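You operate a simulated robot arm through the tools that you are given. There is no shell and no other tool.

You are at the controls of a simulated robot arm. One attempt, no reset.

Task
Let the grey water out, rinse the scum off with cold and plug the sink again.
Fine: by the sink knob; swing the spout over the sink before the tap runs; blue tap lever off and the sink run empty before you plug it. Where these are worked on the way, their far stop is far enough and under half their travel is too little: blue tap lever.

It is judged by the outcome, as a careful person would: the job done as asked, and still so three seconds after it is handed in. It fails if anything else is knocked over, pushed out of place, dropped, spilled or broken.

Robot
A 6-joint arm with a three-finger gripper, fixed in place. Base frame: the origin is on the floor under the middle of its stand, x ahead of it, y to its left, z up. Units: m, rad, N and s.
It reaches about 1.213 m from its shoulder. Its first joint turns from -2.897 to 2.897 rad. Payload 4.89 kg.
The tool frame sits at the grasp point between the pads (the TCP): z along the fingers, y along the line on which they close. The tips reach 0.03 m beyond it. The gripper opens to 0.164 m; its body begins 0.125 m behind the TCP.
Orientation is that of the tool frame in the base frame, as a unit quaternion [w, x, y, z]. With the fingers straight down and closing along the base's y, the tool's x points along the base's -x, its y along +y and its z along -z.

Tools
- The arm moves only by the tool jog_arm. Its argument "steps" is a list of rows, each a list of 3 entries, a list of its own where there are three numbers: the closure in counts, from 0 (fully open) to 255 (shut), then the shift along the base's x, y, z in m, then the turn, a rotation vector about the base's x, y, z in rad. In form: [[fingers, [dx, dy, dz], [ax, ay, az]], ...]. A call has 1 to 20 rows; each row shifts and turns the commanded pose from where the row before left it. A row lasts 0.2 s, in which the tool goes at most 0.05 m and 0.15 rad; a call with a longer step from one row to the next is refused whole, and so is a gripper value outside its range. A pose out of reach is approached as far as the arm can. The call stops where the force on the tool passes 40 N (or 10 N more than at its start, if that is more) or the arm is blocked; 0.2 s more then pass. Each finger travels about 0.108 m/s and halts on what it meets, pressing with about 45 N; the grip force reading is that of the motor and also rises with nothing between the fingers. The clock runs only during rows and for 0.2 s after the last one: add rows that do not move to give the fingers time. It gives the time, the measured TCP pose, the force on the tool (base axes), the opening and the grip force at its end, in the units of the frame above (readings bear some noise), with the torque about the TCP (base axes, N m) and any sound that the robot's microphone picked up.
- Cameras (640 x 400 px; columns grow to the right, rows downward): "scene" is fixed at [0.2203, -0.4973, 1.6331]; the picture's right is [-1.00, -0.01, 0.00], its down [-0.00, 0.59, -0.81] and it looks along [0.01, -0.81, -0.59] (base axes); focal length 316 px, centre (320, 200). "wrist" rides on the gripper at [0.076, -0.002, -0.152] in the tool frame; the picture's right is [0.02, 1.00, 0.00], its down [-0.88, 0.02, -0.47] and it looks along [-0.47, 0.01, 0.88] (tool axes); focal length 247 px, centre (320, 200). There is no depth. A picture from a camera that has moved, and an enlarged one, comes with that camera's place and axes in the base frame and with its lens.
- snapshot(camera): a new picture of that camera. The clock stands still meanwhile.
- lift_body(by): moves the trunk up (or, below 0, down) by that many m; the arm rides with it, the base frame stays. It gives what a move gives, with no picture.
- enlarge(camera, box): a new picture of the part [left, top, right, bottom] of that camera's present view, enlarged. The clock stands still meanwhile.
- hand_in(): hands the job in; it is judged then, once.

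Nothing tells you positions but the pictures and the camera data. Unless the task says otherwise, let go and move clear before handing in.

The tools are called after "Request:" as name(argument=value, ...) on one line, values as JSON. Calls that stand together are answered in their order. jog_arm: Moves the arm, as the interface text tells. Its arguments: {"type":"object","properties":{"steps":{"type":"array"}},"required":["steps"]} The other tools are called the same way: lift_body (by) moves the trunk up or down; snapshot (camera) takes a picture; enlarge (camera, box) takes an enlarged picture of a part of a camera's view; hand_in () hands the job in.

At the start:

```text
time_s: 0.0
eef_pos: [0.1437, -0.6934, 1.4776]
tool_rot: [0.0, 0.0, 1.0, 0.0]
wrist_force: [0.4, -0.9, -0.2]
wrist_torque: [0.04, 0.03, -0.01]
finger_gap: 0.164
grip_force: 0.1
trunk travel left (down, up): [-0.325, 0.065]
```

scene: 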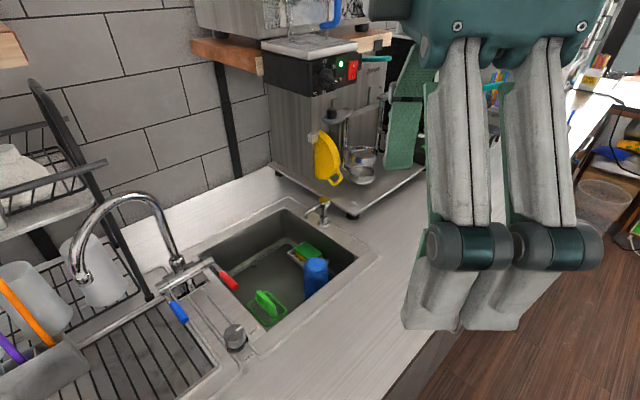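
wrist: 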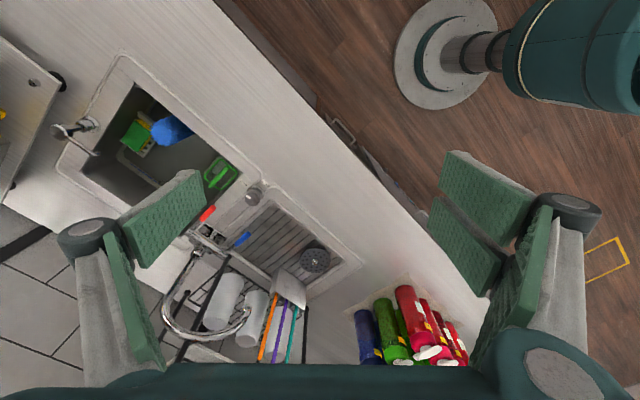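

I see a sink with grey water, a tap with a red and a blue lever, a knob by the sink and a spout that is swung over the drainer. I'll look closer before I move anything.

Request:
enlarge(camera="scene", box=[60, 170, 380, 370])

Request:
enlarge(camera="scene", box=[130, 240, 270, 360])

Request:
enlarge(camera="wrist", box=[40, 50, 360, 370])

Request:
enlarge(camera="scene", box=[180, 190, 360, 340])

```text
2.00 times, centred on (220, 270) of scene
camera zoom: at [0.2203, -0.4973, 1.6331], right [-1.0, -0.01, 0.0], down [0.0, 0.59, -0.81], along [0.01, -0.81, -0.59], focal length 632 px, centre (520, 60)
```

zoom: 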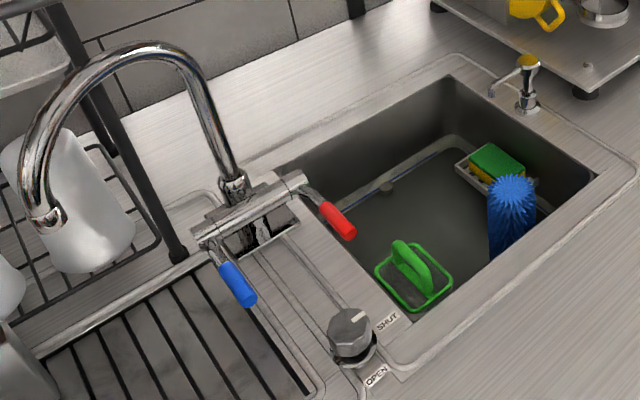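

```text
3.33 times, centred on (200, 300) of scene
camera zoom: at [0.2203, -0.4973, 1.6331], right [-1.0, -0.01, 0.0], down [0.0, 0.59, -0.81], along [0.01, -0.81, -0.59], focal length 1054 px, centre (720, -133)
```

zoom: 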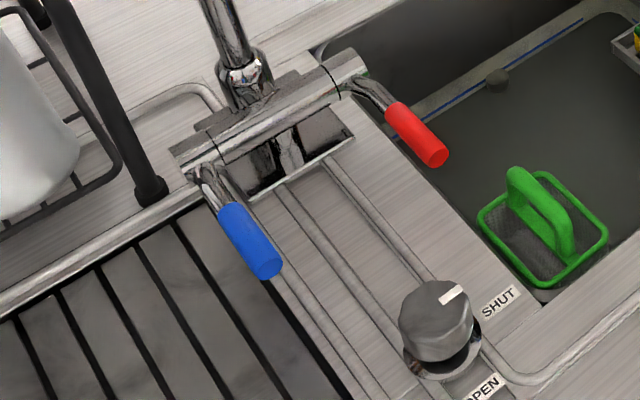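

```text
1.25 times, centred on (200, 210) of wrist
camera zoom: at [0.0683, -0.6953, 1.63], right [-0.02, 1.0, 0.0], down [0.88, 0.02, 0.47], along [0.47, 0.01, -0.88], focal length 309 px, centre (470, 188)
```

zoom: 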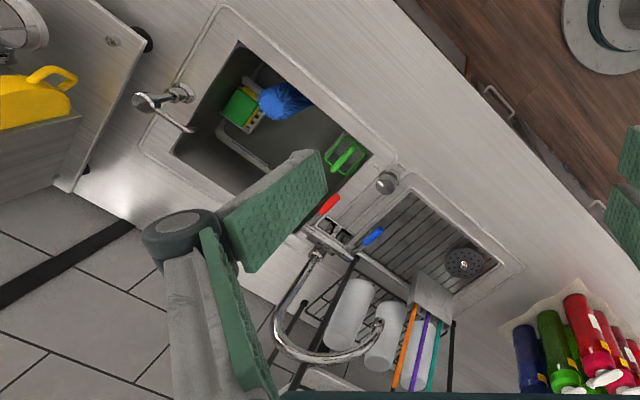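

```text
2.67 times, centred on (270, 265) of scene
camera zoom: at [0.2203, -0.4973, 1.6331], right [-1.0, -0.01, 0.0], down [0.0, 0.59, -0.81], along [0.01, -0.81, -0.59], focal length 843 px, centre (453, 27)
```

zoom: 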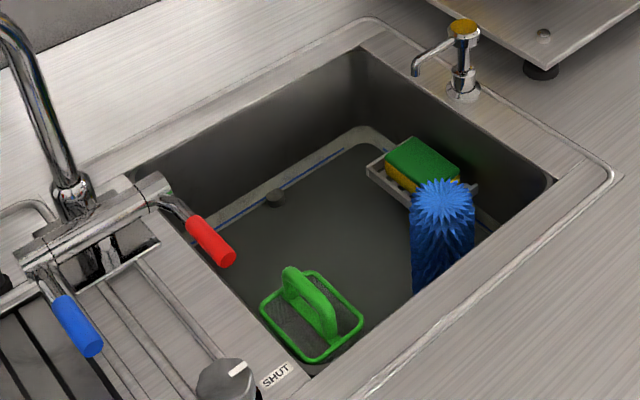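

The counter runs diagonally in the base frame. I place the knob near (0.42, -0.89, 0.95), the blue lever tip near (0.545, -0.92, 0.98) and the spout outlet near (0.675, -0.89, 1.16), with the sink centred near (0.355, -1.17). Next I'll bring the wrist camera closer to study the knob and levers.

Request:
jog_arm(steps=[[0, [0.03, -0.025, -0.02], [0, 0, 0]], [0, [0.03, -0.025, -0.02], [0, 0, 0]], [0, [0.03, -0.025, -0.02], [0, 0, 0]], [0, [0.03, -0.025, -0.02], [0, 0, 0]], [0, [0.03, -0.025, -0.02], [0, 0, 0]], [0, [0.03, -0.025, -0.02], [0, 0, 0]], [0, [0.03, -0.025, -0.02], [0, 0, 0]], [0, [0.0, 0, 0], [0, 0, 0]]])

Request:
snapshot(camera="wrist")

Request:
snapshot(camera="scene")

```text
time_s: 1.8
eef_pos: [0.3555, -0.8698, 1.3367]
tool_rot: [0.0, 0.0, 1.0, 0.0]
wrist_force: [0.6, -1.5, -0.6]
wrist_torque: [0.24, 0.17, 0.0]
finger_gap: 0.1642
grip_force: 0.1
trunk travel left (down, up): [-0.325, 0.065]
```

```text
taken
camera wrist: at [0.2805, -0.8718, 1.4889], right [-0.02, 1.0, 0.0], down [0.88, 0.02, 0.47], along [0.47, 0.01, -0.88], focal length 247 px, centre (320, 200)
```

wrist: 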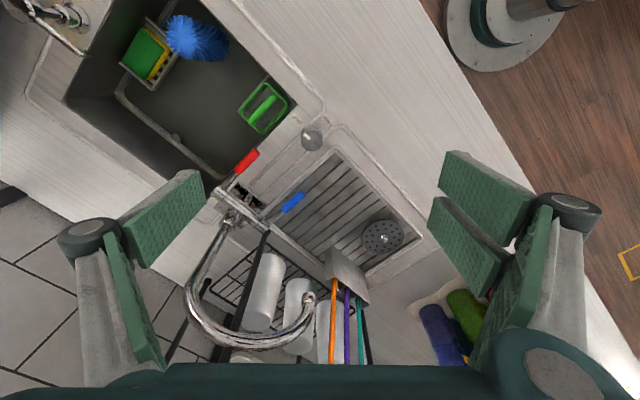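

```text
taken
```

scene: 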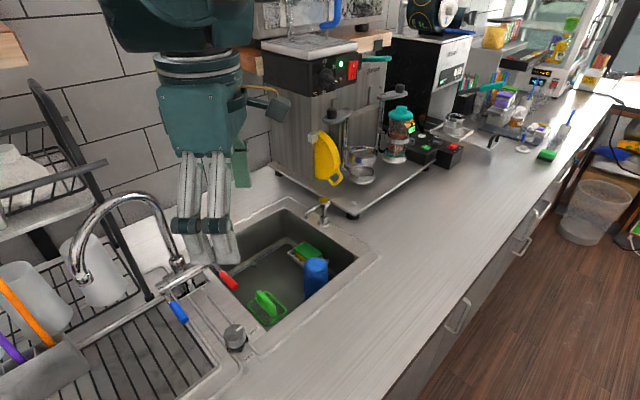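

The wrist camera now sees the knob, the levers and the spout. I'll enlarge those areas to learn how they move.

Request:
enlarge(camera="wrist", box=[180, 100, 360, 240])

Request:
enlarge(camera="wrist", box=[260, 110, 360, 175])

Request:
enlarge(camera="wrist", box=[200, 140, 320, 230])

Request:
enlarge(camera="wrist", box=[170, 190, 370, 370])

```text
2.86 times, centred on (270, 170) of wrist
camera zoom: at [0.2805, -0.8718, 1.4889], right [-0.02, 1.0, 0.0], down [0.88, 0.02, 0.47], along [0.47, 0.01, -0.88], focal length 706 px, centre (463, 286)
```

zoom: 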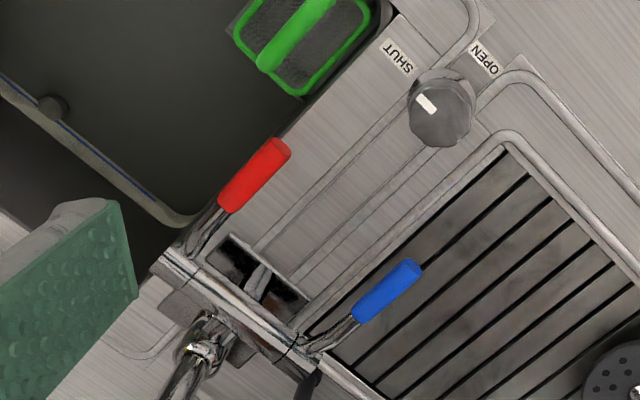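

```text
6.15 times, centred on (310, 142) of wrist
camera zoom: at [0.2805, -0.8718, 1.4889], right [-0.02, 1.0, 0.0], down [0.88, 0.02, 0.47], along [0.47, 0.01, -0.88], focal length 1520 px, centre (382, 554)
```

zoom: 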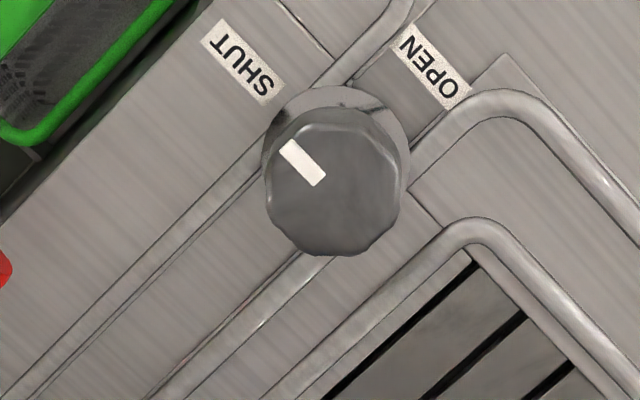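

```text
4.44 times, centred on (260, 185) of wrist
camera zoom: at [0.2805, -0.8718, 1.4889], right [-0.02, 1.0, 0.0], down [0.88, 0.02, 0.47], along [0.47, 0.01, -0.88], focal length 1098 px, centre (587, 267)
```

zoom: 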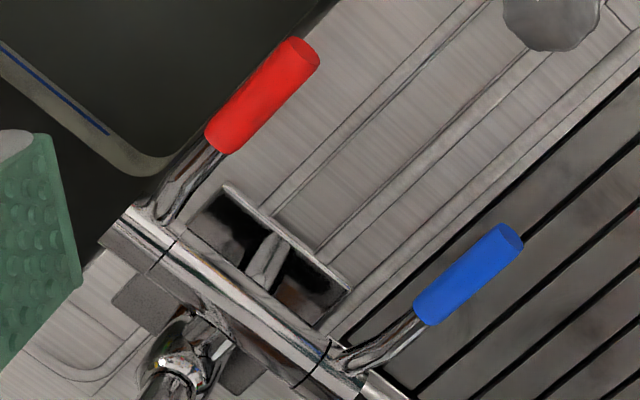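

```text
2.22 times, centred on (270, 280) of wrist
camera zoom: at [0.2805, -0.8718, 1.4889], right [-0.02, 1.0, 0.0], down [0.88, 0.02, 0.47], along [0.47, 0.01, -0.88], focal length 549 px, centre (431, 22)
```

zoom: 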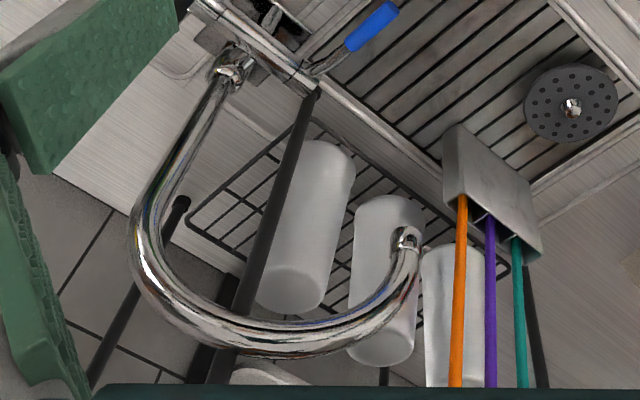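

The knob is about 5 cm wide, centred near (0.413, -0.886) with its top near z = 0.985. It points at SHUT, and OPEN is about a quarter turn clockwise from above. The levers seem to turn about the bar axis and stick out level toward the front. Next I'll come over the knob with the gripper turned 45° and partly closed.

Request:
jog_arm(steps=[[60, [0.01, -0.003, -0.03], [0, 0, 0.131]], [100, [0.01, -0.003, -0.03], [0, 0, 0.131]], [100, [0.01, -0.003, -0.03], [0, 0, 0.131]], [100, [0.01, -0.003, -0.03], [0, 0, 0.131]], [100, [0.01, -0.003, -0.03], [0, 0, 0.131]], [100, [0.0075, -0.0012, -0.03], [0, 0, 0.13]], [100, [0, 0, 0], [0, 0, 0]]])

Request:
snapshot(camera="wrist")

Request:
snapshot(camera="scene")

```text
time_s: 3.4
eef_pos: [0.4106, -0.8861, 1.1569]
tool_rot: [0.0, -0.384, 0.923, -0.001]
wrist_force: [0.4, -0.8, -0.1]
wrist_torque: [0.05, 0.06, 0.0]
finger_gap: 0.0997
grip_force: 0.0
trunk travel left (down, up): [-0.325, 0.065]
```

```text
taken
camera wrist: at [0.3592, -0.9413, 1.3101], right [-0.72, 0.69, 0.0], down [0.61, 0.64, 0.47], along [0.33, 0.34, -0.88], focal length 247 px, centre (320, 200)
```

wrist: 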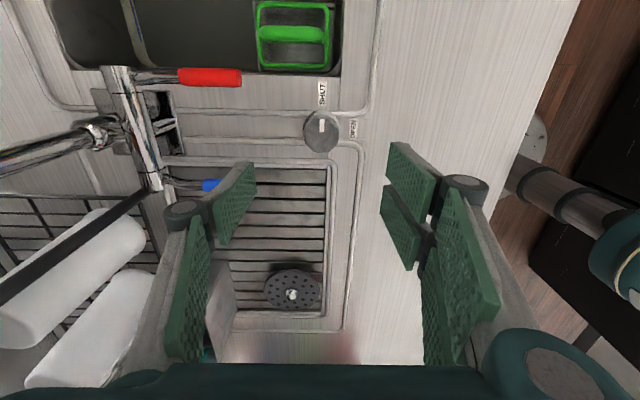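

```text
taken
```

scene: 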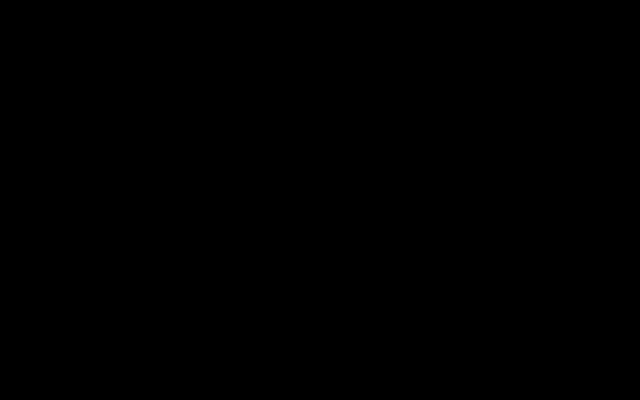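

The arm blocks the scene camera here, but the wrist camera sees the knob well. I'll enlarge it to refine the knob's position.

Request:
enlarge(camera="wrist", box=[270, 90, 370, 160])

Request:
enlarge(camera="wrist", box=[80, 50, 260, 210])

```text
5.71 times, centred on (320, 125) of wrist
camera zoom: at [0.3592, -0.9413, 1.3101], right [-0.72, 0.69, 0.0], down [0.61, 0.64, 0.47], along [0.33, 0.34, -0.88], focal length 1411 px, centre (320, 629)
```

zoom: 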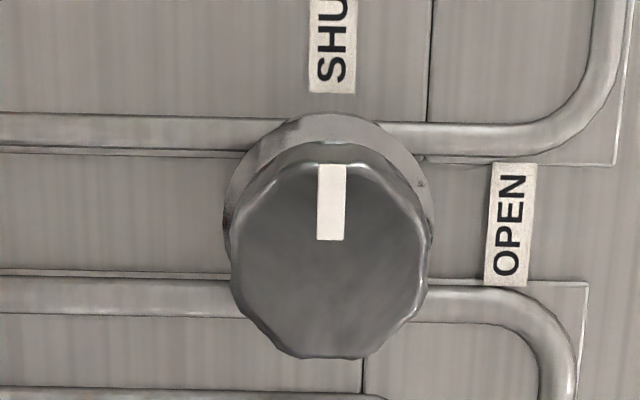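

```text
2.50 times, centred on (170, 130) of wrist
camera zoom: at [0.3592, -0.9413, 1.3101], right [-0.72, 0.69, 0.0], down [0.61, 0.64, 0.47], along [0.33, 0.34, -0.88], focal length 617 px, centre (695, 375)
```

zoom: 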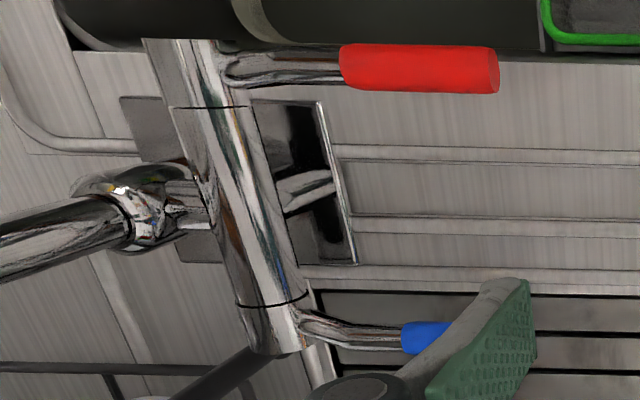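

The knob axis is confirmed at about (0.413, -0.884), and the fingers straddle it clear of both levers. Next I'll descend over the knob.

Request:
jog_arm(steps=[[100, [0.002, 0.002, -0.04], [0, 0, 0]], [100, [0, 0, -0.04], [0, 0, 0]], [100, [0, 0, -0.04], [0, 0, 0]], [100, [0, 0, -0.03], [0, 0, 0]], [100, [0, 0, -0.02], [0, 0, 0]], [100, [0, 0, -0.01], [0, 0, 0]], [100, [0, 0, 0], [0, 0, 0]]])

Request:
snapshot(camera="wrist")

```text
time_s: 5.0
eef_pos: [0.4131, -0.8829, 0.9788]
tool_rot: [-0.001, -0.383, 0.924, 0.0]
wrist_force: [-0.7, -0.7, 16.7]
wrist_torque: [0.23, 0.23, 0.01]
finger_gap: 0.1015
grip_force: 1.4
trunk travel left (down, up): [-0.325, 0.065]
```

```text
taken
camera wrist: at [0.3607, -0.9374, 1.1313], right [-0.72, 0.69, 0.0], down [0.61, 0.64, 0.47], along [0.33, 0.34, -0.88], focal length 247 px, centre (320, 200)
```

wrist: 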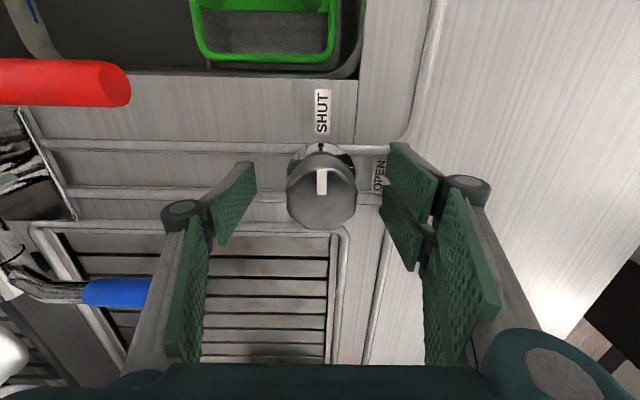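

The fingertips are just touching the rim, with about 17 N upward. I'll lift a few millimetres and close on the knob.

Request:
jog_arm(steps=[[100, [0, 0, 0.006], [0, 0, 0]], [130, [0, 0, 0], [0, 0, 0]], [160, [0, 0, 0], [0, 0, 0]], [190, [0, 0, 0], [0, 0, 0]], [220, [0, 0, 0], [0, 0, 0]], [220, [0, 0, 0], [0, 0, 0]]])

Request:
snapshot(camera="wrist")

```text
time_s: 6.4
eef_pos: [0.4123, -0.8818, 0.9836]
tool_rot: [0.0, -0.383, 0.924, 0.0]
wrist_force: [-14.6, 21.3, -5.4]
wrist_torque: [0.77, 0.51, -0.16]
finger_gap: 0.0515
grip_force: 45.0
trunk travel left (down, up): [-0.325, 0.065]
```

```text
taken
camera wrist: at [0.3604, -0.9371, 1.1362], right [-0.72, 0.69, 0.0], down [0.61, 0.64, 0.47], along [0.33, 0.34, -0.88], focal length 247 px, centre (320, 200)
```

wrist: 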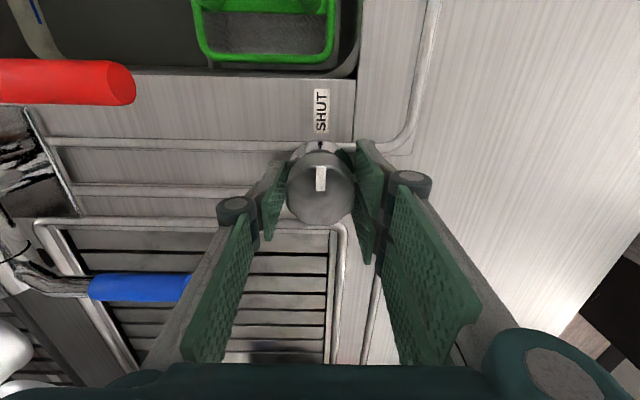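

I've gripped the knob, but there is about 26 N of sideways load. I'll ease the tool toward that side to centre it before turning.

Request:
jog_arm(steps=[[220, [-0.001, 0.0015, 0], [0, 0, 0]], [220, [-0.001, 0.0015, 0], [0, 0, 0]], [220, [0, 0, 0], [0, 0, 0]]])

```text
time_s: 7.2
eef_pos: [0.4116, -0.8817, 0.9835]
tool_rot: [0.0, -0.382, 0.924, -0.002]
wrist_force: [8.2, -25.0, 12.8]
wrist_torque: [-1.05, -0.43, 0.43]
finger_gap: 0.0512
grip_force: 45.1
trunk travel left (down, up): [-0.325, 0.065]
```

That overshot, so I'll go back by about half.

Request:
jog_arm(steps=[[220, [0.0007, -0.0016, 0], [0, 0, 0]], [220, [0, 0, 0], [0, 0, 0]]])

```text
time_s: 7.8
eef_pos: [0.4117, -0.8818, 0.9849]
tool_rot: [0.0, -0.383, 0.924, 0.0]
wrist_force: [7.9, -21.8, 17.3]
wrist_torque: [-0.7, -0.21, 0.29]
finger_gap: 0.0511
grip_force: 44.9
trunk travel left (down, up): [-0.325, 0.065]
```

Request:
jog_arm(steps=[[220, [0.0003, -0.001, 0], [0, 0, -0.08]], [220, [0, 0, 0], [0, 0, -0.08]], [220, [0, 0, 0], [0, 0, -0.08]], [220, [0, 0, 0], [0, 0, -0.08]]])

Request:
snapshot(camera="wrist")

```text
time_s: 8.8
eef_pos: [0.4123, -0.8834, 0.9841]
tool_rot: [0.0, -0.23, 0.973, 0.0]
wrist_force: [9.1, -16.9, 14.1]
wrist_torque: [-0.41, -0.09, 1.65]
finger_gap: 0.0516
grip_force: 44.7
trunk travel left (down, up): [-0.325, 0.065]
```

```text
taken
camera wrist: at [0.3455, -0.9186, 1.1362], right [-0.47, 0.88, 0.0], down [0.78, 0.41, 0.47], along [0.42, 0.22, -0.88], focal length 247 px, centre (320, 200)
```

wrist: 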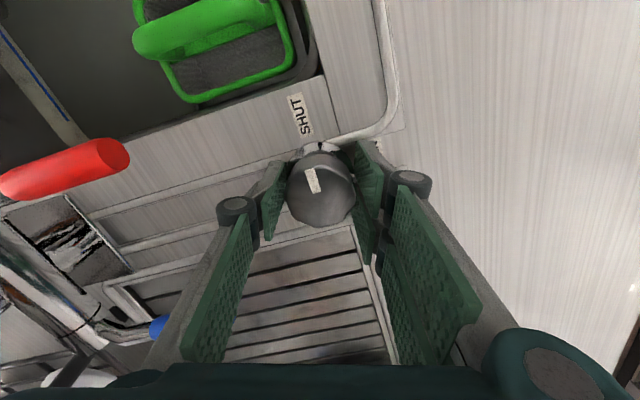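

Request:
enlarge(camera="wrist", box=[270, 80, 390, 240])

```text
2.50 times, centred on (330, 160) of wrist
camera zoom: at [0.3455, -0.9186, 1.1362], right [-0.47, 0.88, 0.0], down [0.78, 0.41, 0.47], along [0.42, 0.22, -0.88], focal length 617 px, centre (295, 300)
```

zoom: 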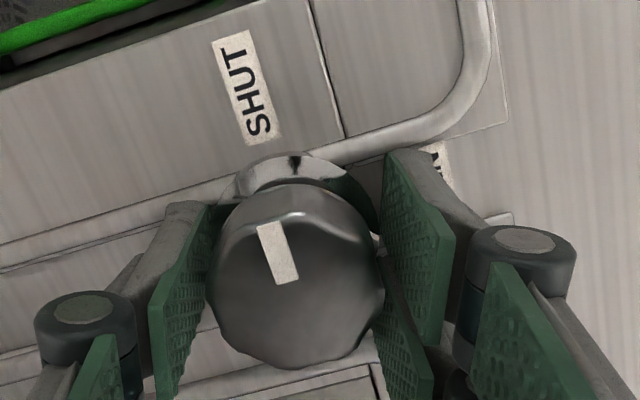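

The mark hasn't moved. The pads were pinching the fixed chrome collar at the knob's base, since the counter is really at z ≈ 0.95 and the knob cap sits at about 0.97–1.00. I'll open, rise, recentre and grip only the cap.

Request:
jog_arm(steps=[[100, [0, 0, 0], [0, 0, 0]], [100, [0, 0, 0], [0, 0, 0]], [100, [-0.0015, -0.002, 0.009], [0, 0, 0.1]], [100, [-0.0015, -0.002, 0.009], [0, 0, 0.11]], [100, [0, 0, 0.002], [0, 0, 0.11]], [100, [0, 0, 0], [0, 0, 0]]])

Request:
enlarge(camera="wrist", box=[240, 80, 400, 240])

```text
time_s: 10.2
eef_pos: [0.4085, -0.8863, 1.0029]
tool_rot: [0.001, -0.383, 0.924, 0.001]
wrist_force: [0.4, 0.6, -0.8]
wrist_torque: [-0.01, 0.0, -0.01]
finger_gap: 0.0997
grip_force: 0.0
trunk travel left (down, up): [-0.325, 0.065]
```

```text
2.50 times, centred on (320, 160) of wrist
camera zoom: at [0.3574, -0.9417, 1.1562], right [-0.72, 0.69, 0.0], down [0.61, 0.64, 0.47], along [0.33, 0.34, -0.88], focal length 617 px, centre (320, 300)
```

zoom: 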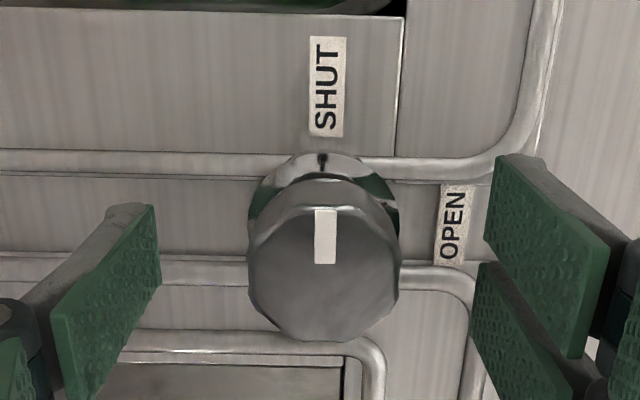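

The TCP is now centred over the knob cap at (0.409, -0.887) with the tips above the collar. Next I'll close on the cap.

Request:
jog_arm(steps=[[130, [0, 0, 0], [0, 0, 0]], [160, [0, 0, 0], [0, 0, 0]], [190, [0, 0, 0], [0, 0, 0]], [230, [0, 0, 0], [0, 0, 0]], [230, [0, 0, 0], [0, 0, 0]]])

Request:
enlarge(camera="wrist", box=[240, 80, 400, 240])

```text
time_s: 11.4
eef_pos: [0.4092, -0.8859, 1.004]
tool_rot: [0.0, -0.383, 0.924, 0.0]
wrist_force: [-10.7, 15.8, -6.1]
wrist_torque: [0.55, 0.4, 0.04]
finger_gap: 0.045
grip_force: 44.6
trunk travel left (down, up): [-0.325, 0.065]
```

```text
2.50 times, centred on (320, 160) of wrist
camera zoom: at [0.3568, -0.941, 1.1563], right [-0.72, 0.69, 0.0], down [0.61, 0.64, 0.47], along [0.33, 0.34, -0.88], focal length 617 px, centre (320, 300)
```

zoom: 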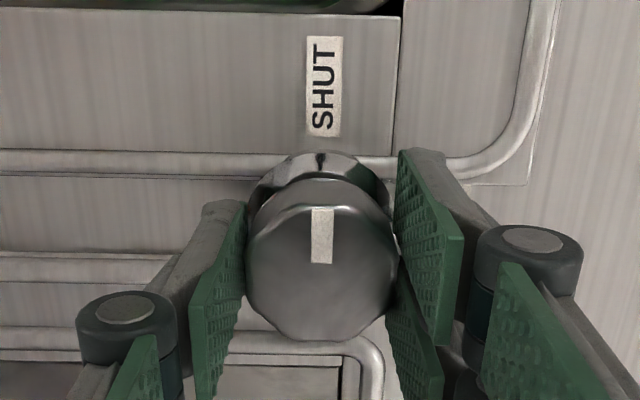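

The gap reads 0.045, which is the cap. I'll turn a little clockwise and check that the mark moves.

Request:
jog_arm(steps=[[230, [-0.0006, 0.0008, 0], [0, 0, -0.1]], [230, [0, 0, 0], [0, 0, -0.1]], [230, [0, 0, 0], [0, 0, -0.1]], [230, [0, 0, 0], [0, 0, -0.1]]])

Request:
enlarge(camera="wrist", box=[240, 80, 400, 240])

```text
time_s: 12.4
eef_pos: [0.4086, -0.8863, 1.0045]
tool_rot: [0.0, -0.191, 0.982, 0.0]
wrist_force: [-12.3, 14.6, -10.0]
wrist_torque: [0.32, 0.63, 0.04]
finger_gap: 0.0449
grip_force: 45.1
trunk travel left (down, up): [-0.325, 0.065]
```

```text
2.50 times, centred on (320, 160) of wrist
camera zoom: at [0.339, -0.9155, 1.1563], right [-0.39, 0.92, 0.0], down [0.81, 0.35, 0.47], along [0.43, 0.19, -0.88], focal length 617 px, centre (320, 300)
```

zoom: 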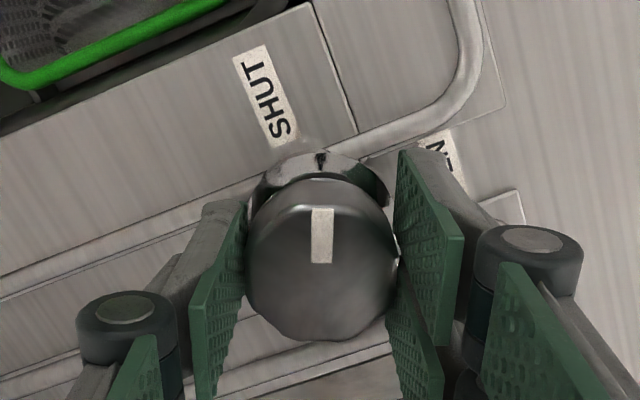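

The knob is turning with the gripper. I'll keep going clockwise toward OPEN.

Request:
jog_arm(steps=[[230, [0, 0, 0], [0, 0, -0.1]], [230, [0, 0, 0], [0, 0, -0.1]], [230, [0, 0, 0], [0, 0, -0.1]], [230, [0, 0, 0], [0, 0, -0.1]], [230, [0, 0, 0], [0, 0, -0.1]], [230, [0, 0, 0], [0, 0, -0.1]], [230, [0, 0, 0], [0, 0, -0.1]], [230, [0, 0, 0], [0, 0, -0.1]], [230, [0, 0, 0], [0, 0, -0.1]], [230, [0, 0, 0], [0, 0, -0.1]]])

Request:
snapshot(camera="wrist")

Request:
enlarge(camera="wrist", box=[240, 80, 400, 240])

```text
time_s: 14.6
eef_pos: [0.4088, -0.8853, 1.0046]
tool_rot: [0.0, 0.303, 0.953, 0.001]
wrist_force: [-2.4, 31.7, -4.9]
wrist_torque: [1.06, 0.39, 0.05]
finger_gap: 0.0446
grip_force: 44.9
trunk travel left (down, up): [-0.325, 0.065]
```

```text
taken
camera wrist: at [0.3467, -0.8419, 1.1566], right [0.56, 0.83, 0.0], down [0.73, -0.49, 0.47], along [0.39, -0.27, -0.88], focal length 247 px, centre (320, 200)
```

wrist: 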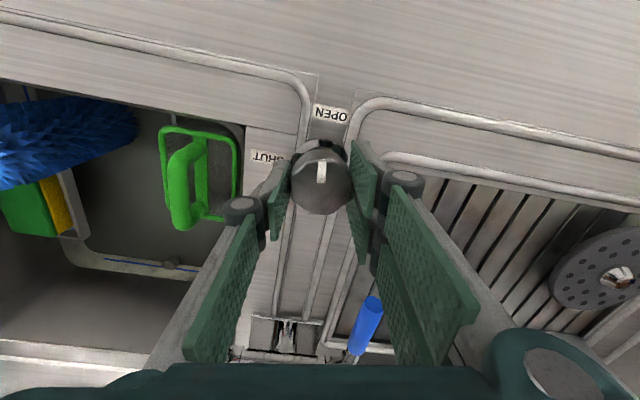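

```text
2.50 times, centred on (320, 160) of wrist
camera zoom: at [0.3467, -0.8419, 1.1566], right [0.56, 0.83, 0.0], down [0.73, -0.49, 0.47], along [0.39, -0.27, -0.88], focal length 617 px, centre (320, 300)
```

zoom: 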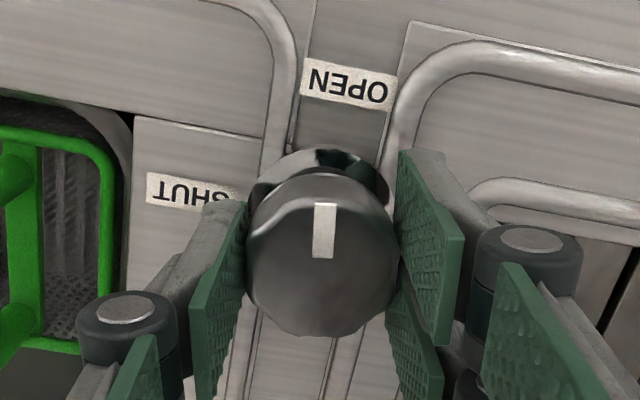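

The mark is almost at OPEN. I'll finish the quarter turn, easing off the sideways load.

Request:
jog_arm(steps=[[230, [0, 0.001, 0], [0, 0, -0.05]], [230, [0, 0, 0], [0, 0, -0.05]], [230, [0, 0, 0], [0, 0, -0.05]], [230, [0, 0, 0], [0, 0, -0.05]]])

Request:
enlarge(camera="wrist", box=[240, 80, 400, 240])

```text
time_s: 15.6
eef_pos: [0.409, -0.8848, 1.0045]
tool_rot: [0.0, 0.397, 0.918, 0.0]
wrist_force: [7.9, 9.8, 2.0]
wrist_torque: [0.14, -0.45, 0.61]
finger_gap: 0.0446
grip_force: 45.0
trunk travel left (down, up): [-0.325, 0.065]
```

```text
2.50 times, centred on (320, 160) of wrist
camera zoom: at [0.3563, -0.83, 1.1565], right [0.71, 0.7, 0.0], down [0.62, -0.63, 0.47], along [0.33, -0.34, -0.88], focal length 617 px, centre (320, 300)
```

zoom: 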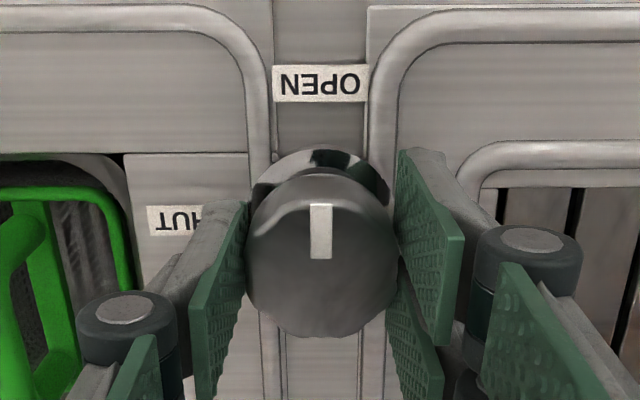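

The mark now points squarely at OPEN and the torque rose, so it is at the stop. I'll release, rise and check that the sink drains.

Request:
jog_arm(steps=[[150, [0, 0, 0], [0, 0, 0]], [100, [0, 0, 0], [0, 0, 0]], [100, [0, 0, 0], [0, 0, 0]], [100, [0, 0, 0.04], [0, 0, 0]], [100, [0, 0, 0.045], [0, 0, 0]], [60, [0, 0, 0.045], [0, 0, 0]], [0, [0, 0, 0.045], [0, 0, 0]], [0, [0, 0, 0.045], [0, 0, 0]], [0, [-0.03, 0.03, 0.02], [0, 0, 0.0]], [0, [-0.03, 0.03, 0.02], [0, 0, 0.0]], [0, [0, 0, 0], [0, 0, 0.0]]])

Request:
snapshot(camera="wrist")

Request:
snapshot(camera="scene")

```text
time_s: 18.0
eef_pos: [0.3467, -0.8231, 1.2639]
tool_rot: [0.001, 0.397, 0.918, 0.0]
wrist_force: [-1.1, 1.6, 0.7]
wrist_torque: [-0.28, -0.21, 0.01]
finger_gap: 0.1641
grip_force: 0.1
trunk travel left (down, up): [-0.325, 0.065]
```

```text
taken
camera wrist: at [0.2938, -0.7675, 1.4163], right [0.71, 0.7, 0.0], down [0.62, -0.63, 0.47], along [0.33, -0.34, -0.88], focal length 247 px, centre (320, 200)
```

wrist: 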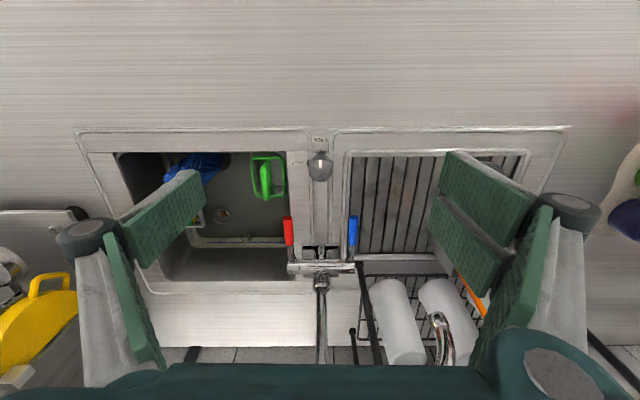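

```text
taken
```

scene: 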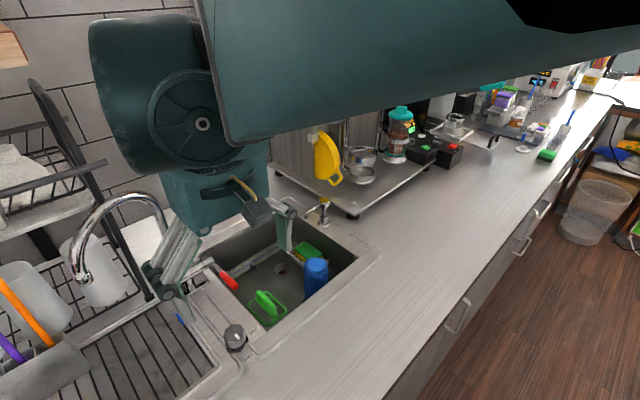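

Request:
enlarge(camera="scene", box=[200, 210, 370, 340])

Request:
enlarge(camera="wrist", box=[100, 120, 380, 300])

Request:
enlarge(camera="scene", box=[50, 170, 220, 310])

```text
3.08 times, centred on (285, 275) of scene
camera zoom: at [0.2203, -0.4973, 1.6331], right [-1.0, -0.01, 0.0], down [0.0, 0.59, -0.81], along [0.01, -0.81, -0.59], focal length 973 px, centre (428, -31)
```

zoom: 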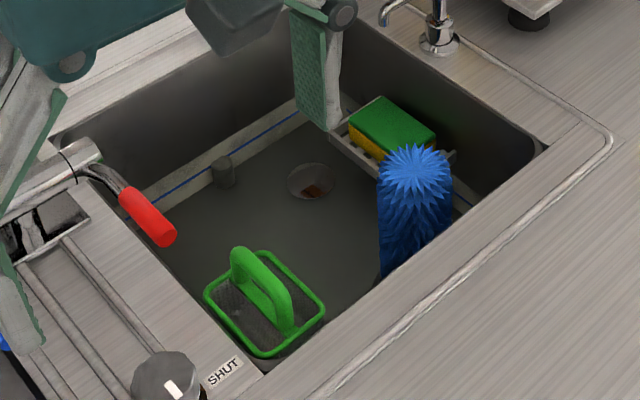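

```text
2.22 times, centred on (240, 210) of wrist
camera zoom: at [0.2938, -0.7675, 1.4163], right [0.71, 0.7, 0.0], down [0.62, -0.63, 0.47], along [0.33, -0.34, -0.88], focal length 549 px, centre (498, 178)
```

zoom: 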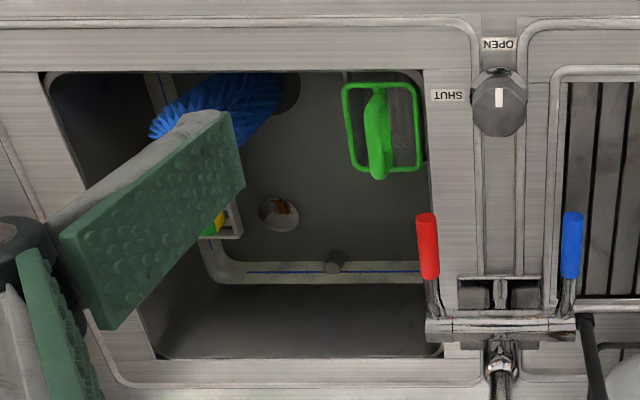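

```text
2.86 times, centred on (135, 240) of scene
camera zoom: at [0.2203, -0.4973, 1.6331], right [-1.0, -0.01, 0.0], down [0.0, 0.59, -0.81], along [0.01, -0.81, -0.59], focal length 903 px, centre (849, 86)
```

zoom: 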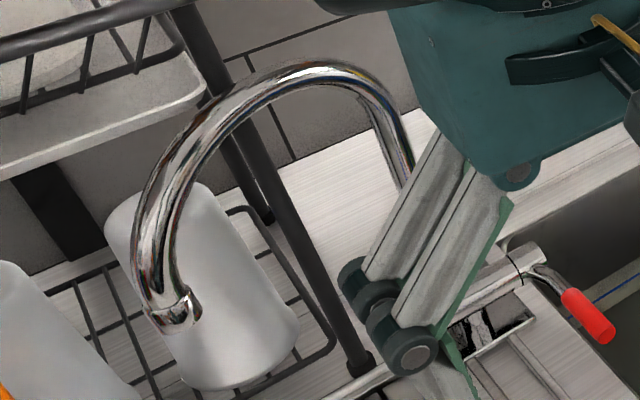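

Water is leaving, and the drain hole is now visible. The spout outlet is near (0.675, -0.886, 1.154) with the arch top near z ≈ 1.29. A rack bar, some cups and tall utensils are nearby, so I'll rise and look at that area before touching the spout.

Request:
jog_arm(steps=[[0, [0.0, 0.005, 0.04], [0, 0, -0.14]], [0, [0.01, 0.005, 0.035], [0, 0, -0.14]], [0, [0.025, 0.005, 0.03], [0, 0, -0.14]], [0, [0.025, 0.005, 0.03], [0, 0, -0.14]], [0, [0.03, 0.005, 0.02], [0, 0, -0.14]], [0, [0.03, 0.005, 0.02], [0, 0, -0.14]], [0, [0.03, 0.005, 0.01], [0, 0, -0.14]], [0, [0.02, 0.005, 0], [0, 0, -0.14]], [0, [0, 0, 0], [0, 0, 0]]])

Request:
snapshot(camera="wrist")

Request:
snapshot(camera="scene")

```text
time_s: 20.0
eef_pos: [0.518, -0.7845, 1.4487]
tool_rot: [-0.001, 0.824, 0.567, 0.0]
wrist_force: [0.7, 0.7, -1.0]
wrist_torque: [-0.03, 0.1, 0.01]
finger_gap: 0.1638
grip_force: 0.1
trunk travel left (down, up): [-0.325, 0.065]
```

```text
taken
camera wrist: at [0.5461, -0.7127, 1.6009], right [0.94, -0.34, 0.0], down [-0.3, -0.83, 0.47], along [-0.16, -0.45, -0.88], focal length 247 px, centre (320, 200)
```

wrist: 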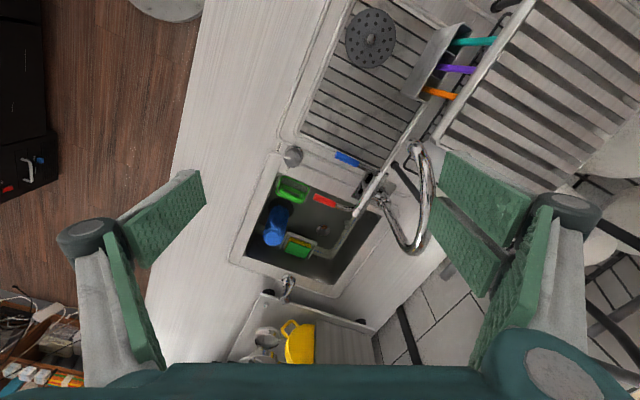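

```text
taken
```

scene: 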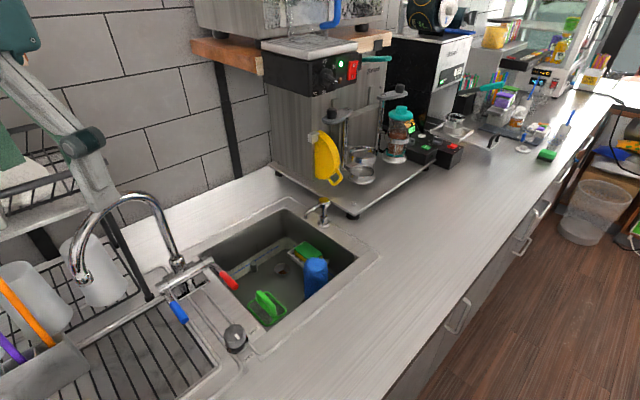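

The view from above shows the spout, the utensils and the shelf edge. I'll enlarge it for exact positions.

Request:
enlarge(camera="wrist", box=[350, 20, 530, 180])

Request:
enlarge(camera="wrist", box=[340, 130, 470, 270])

Request:
enlarge(camera="scene", box=[0, 130, 210, 400])

Request:
enlarge(camera="scene", box=[180, 190, 360, 340])

```text
2.50 times, centred on (440, 100) of wrist
camera zoom: at [0.5461, -0.7127, 1.6009], right [0.94, -0.34, 0.0], down [-0.3, -0.83, 0.47], along [-0.16, -0.45, -0.88], focal length 617 px, centre (20, 450)
```

zoom: 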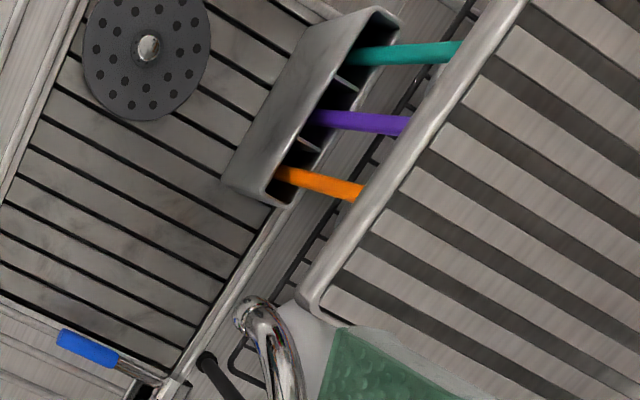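

```text
2.86 times, centred on (405, 200) of wrist
camera zoom: at [0.5461, -0.7127, 1.6009], right [0.94, -0.34, 0.0], down [-0.3, -0.83, 0.47], along [-0.16, -0.45, -0.88], focal length 706 px, centre (77, 200)
```

zoom: 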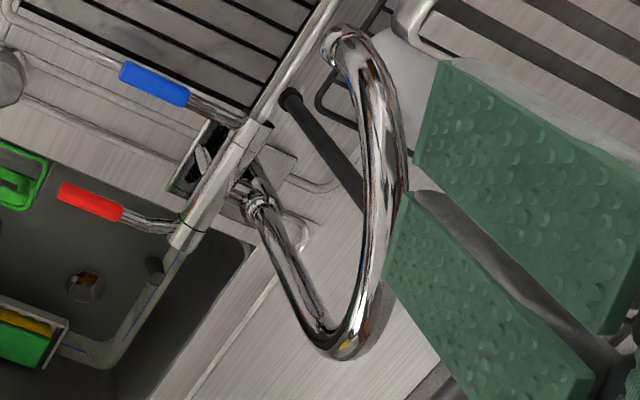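

```text
1.48 times, centred on (105, 265) of scene
camera zoom: at [0.2203, -0.4973, 1.6331], right [-1.0, -0.01, 0.0], down [0.0, 0.59, -0.81], along [0.01, -0.81, -0.59], focal length 468 px, centre (638, 104)
```

zoom: 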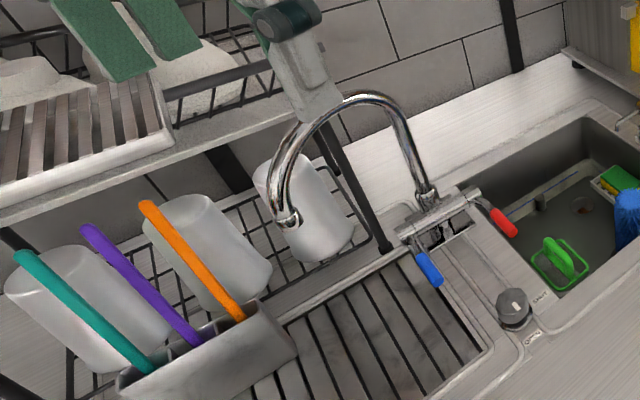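

```text
2.67 times, centred on (270, 265) of scene
camera zoom: at [0.2203, -0.4973, 1.6331], right [-1.0, -0.01, 0.0], down [0.0, 0.59, -0.81], along [0.01, -0.81, -0.59], focal length 843 px, centre (453, 27)
```

zoom: 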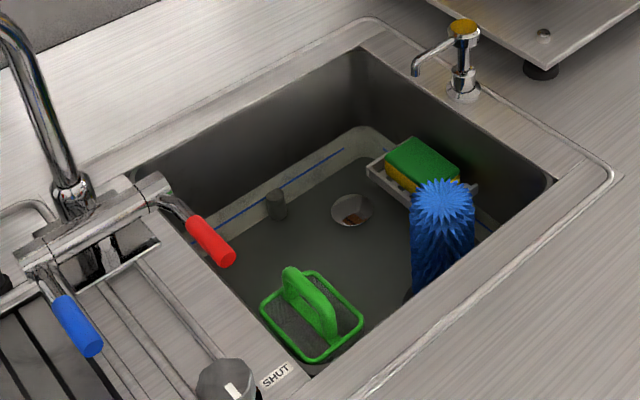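

A slatted shelf sits at z ≈ 1.36 above and to the right of the outlet, and the orange handle rises to z ≈ 1.24 beside it, so coming down from above is unsafe. I'll approach the outlet from the front with the gripper nearly horizontal and below the shelf. First I'll back off and tilt in free space.

Request:
jog_arm(steps=[[0, [-0.002, 0.0134, -0.01], [0, 0, 0.133]], [40, [-0.002, 0.0134, -0.01], [0, 0, 0.133]], [80, [-0.002, 0.0134, -0.01], [0, 0, 0.133]], [120, [-0.002, 0.0134, -0.01], [0, 0, 0.133]], [140, [-0.002, 0.0134, -0.01], [0, 0, 0.133]], [140, [-0.002, 0.0134, -0.01], [0, 0, 0.133]], [140, [-0.002, 0.0134, -0.01], [0, 0, 0.133]], [140, [-0.002, 0.0134, -0.01], [0, 0, 0.133]], [140, [0, 0, -0.012], [-0.1087, -0.0913, 0]], [140, [0, 0, -0.012], [-0.1087, -0.0913, 0]], [140, [0, 0, -0.012], [-0.1087, -0.0913, 0]], [140, [0, 0, -0.012], [-0.1087, -0.0913, 0]], [140, [0, 0, 0], [0, 0, 0]]])

Request:
snapshot(camera="wrist")

Request:
snapshot(camera="scene")

```text
time_s: 22.8
eef_pos: [0.5027, -0.6779, 1.3197]
tool_rot: [0.255, 0.404, 0.87, -0.119]
wrist_force: [-0.1, 0.5, 0.2]
wrist_torque: [-0.04, -0.05, 0.02]
finger_gap: 0.0738
grip_force: 0.0
trunk travel left (down, up): [-0.325, 0.065]
```

```text
taken
camera wrist: at [0.4081, -0.5663, 1.4081], right [0.75, 0.66, -0.01], down [0.33, -0.36, 0.87], along [0.57, -0.66, -0.49], focal length 247 px, centre (320, 200)
```

wrist: 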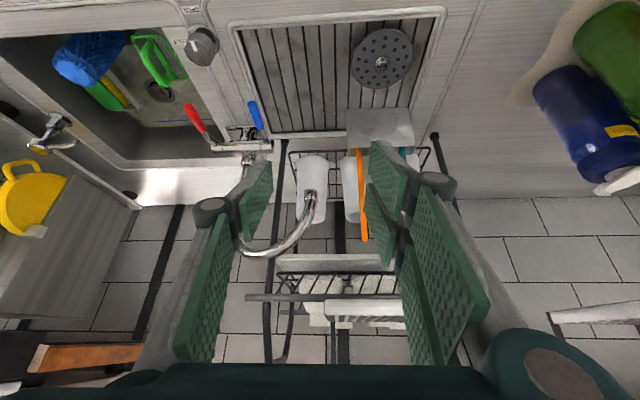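

```text
taken
```

scene: 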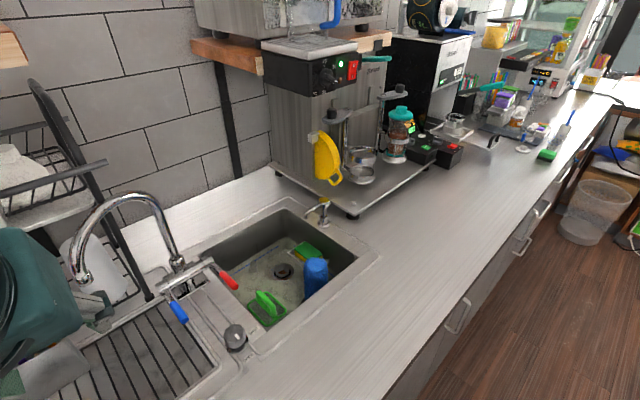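

The sink has drained and greyish scum is now visible on its floor. The outlet is lined up with the gripper centre, so I'll look closer before finishing the tilt.

Request:
enlarge(camera="wrist", box=[220, 120, 440, 340])

Request:
enlarge(camera="scene", box=[180, 190, 370, 340])

Request:
enlarge(camera="scene", box=[0, 150, 210, 330])

```text
1.82 times, centred on (330, 230) of wrist
camera zoom: at [0.4081, -0.5663, 1.4081], right [0.75, 0.66, -0.01], down [0.33, -0.36, 0.87], along [0.57, -0.66, -0.49], focal length 449 px, centre (302, 146)
```

zoom: 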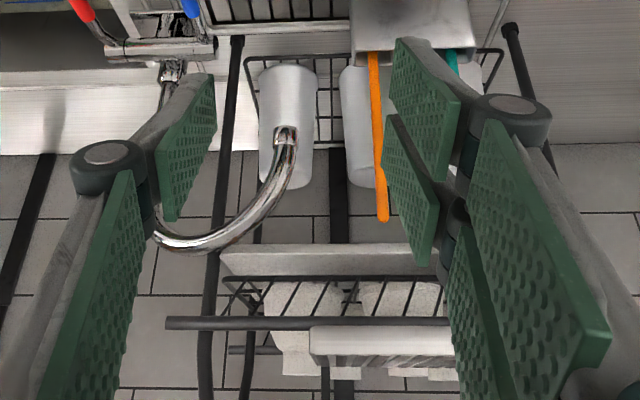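

```text
2.67 times, centred on (275, 265) of scene
camera zoom: at [0.2203, -0.4973, 1.6331], right [-1.0, -0.01, 0.0], down [0.0, 0.59, -0.81], along [0.01, -0.81, -0.59], focal length 843 px, centre (440, 27)
```

zoom: 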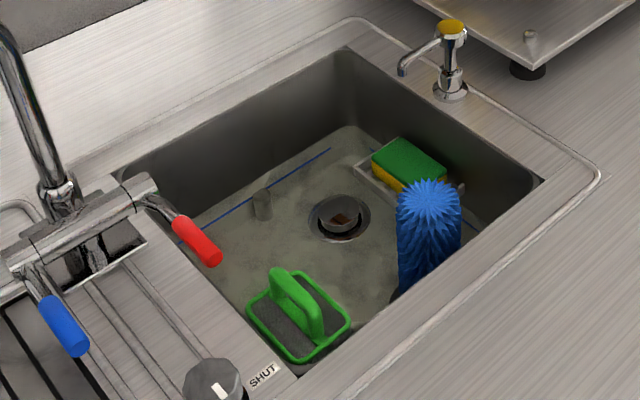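

```text
2.22 times, centred on (105, 240) of scene
camera zoom: at [0.2203, -0.4973, 1.6331], right [-1.0, -0.01, 0.0], down [0.0, 0.59, -0.81], along [0.01, -0.81, -0.59], focal length 702 px, centre (798, 111)
```

zoom: 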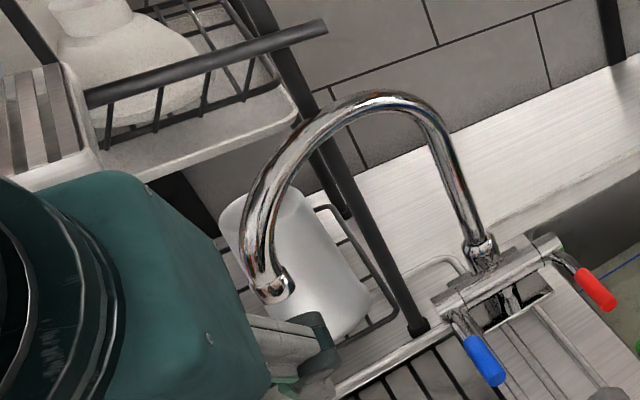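

The outlet, handle and shelf edges are now located. I'll finish tilting to about 75° from vertical, lower to z ≈ 1.185 and look again before advancing.

Request:
jog_arm(steps=[[150, [-0.001, -0.001, -0.027], [-0.1134, -0.0952, 0]], [155, [-0.001, -0.001, -0.027], [-0.1134, -0.0952, 0]], [155, [-0.001, -0.0005, -0.027], [-0.1134, -0.0952, 0]], [155, [0, 0, -0.027], [-0.1134, -0.0952, 0]], [155, [0, 0, -0.027], [-0.1134, -0.0952, 0]], [155, [0, 0, 0], [0, 0, 0]]])

Request:
snapshot(camera="wrist")

Request:
enlarge(camera="wrist", box=[220, 120, 440, 300])

Request:
snapshot(camera="scene")

```text
time_s: 24.2
eef_pos: [0.4995, -0.6805, 1.1845]
tool_rot: [0.552, 0.334, 0.719, -0.258]
wrist_force: [1.1, -1.6, -0.5]
wrist_torque: [-0.01, -0.02, 0.01]
finger_gap: 0.0646
grip_force: 0.0
trunk travel left (down, up): [-0.325, 0.065]
```

```text
taken
camera wrist: at [0.3922, -0.5536, 1.1507], right [0.76, 0.65, -0.02], down [-0.13, 0.19, 0.97], along [0.63, -0.74, 0.23], focal length 247 px, centre (320, 200)
```

wrist: 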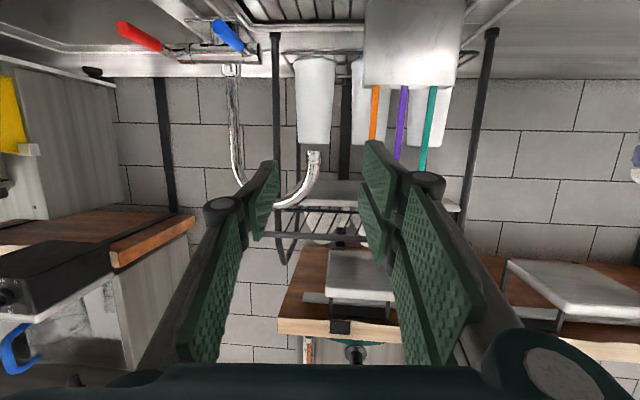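

```text
2.22 times, centred on (330, 210) of wrist
camera zoom: at [0.3922, -0.5536, 1.1507], right [0.76, 0.65, -0.02], down [-0.13, 0.19, 0.97], along [0.63, -0.74, 0.23], focal length 549 px, centre (298, 178)
```

zoom: 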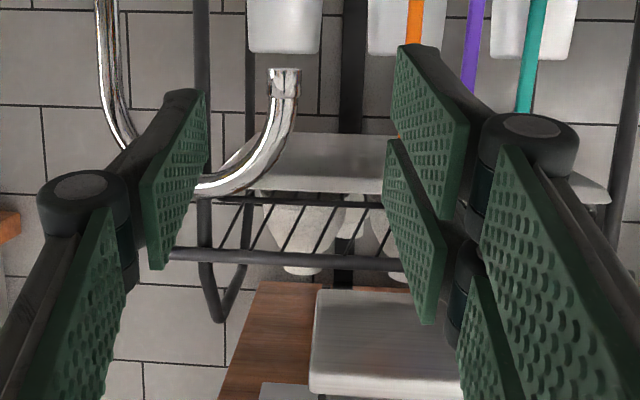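

```text
taken
```

scene: 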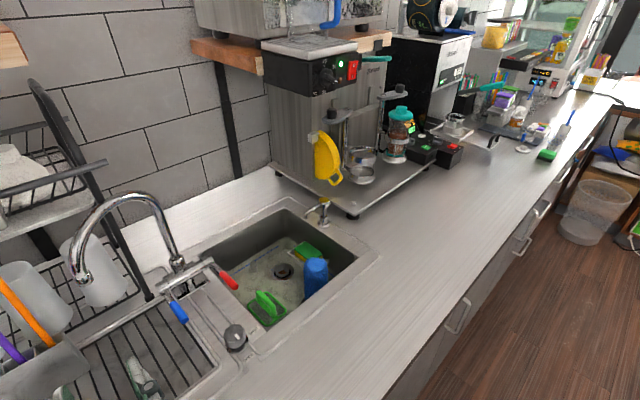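

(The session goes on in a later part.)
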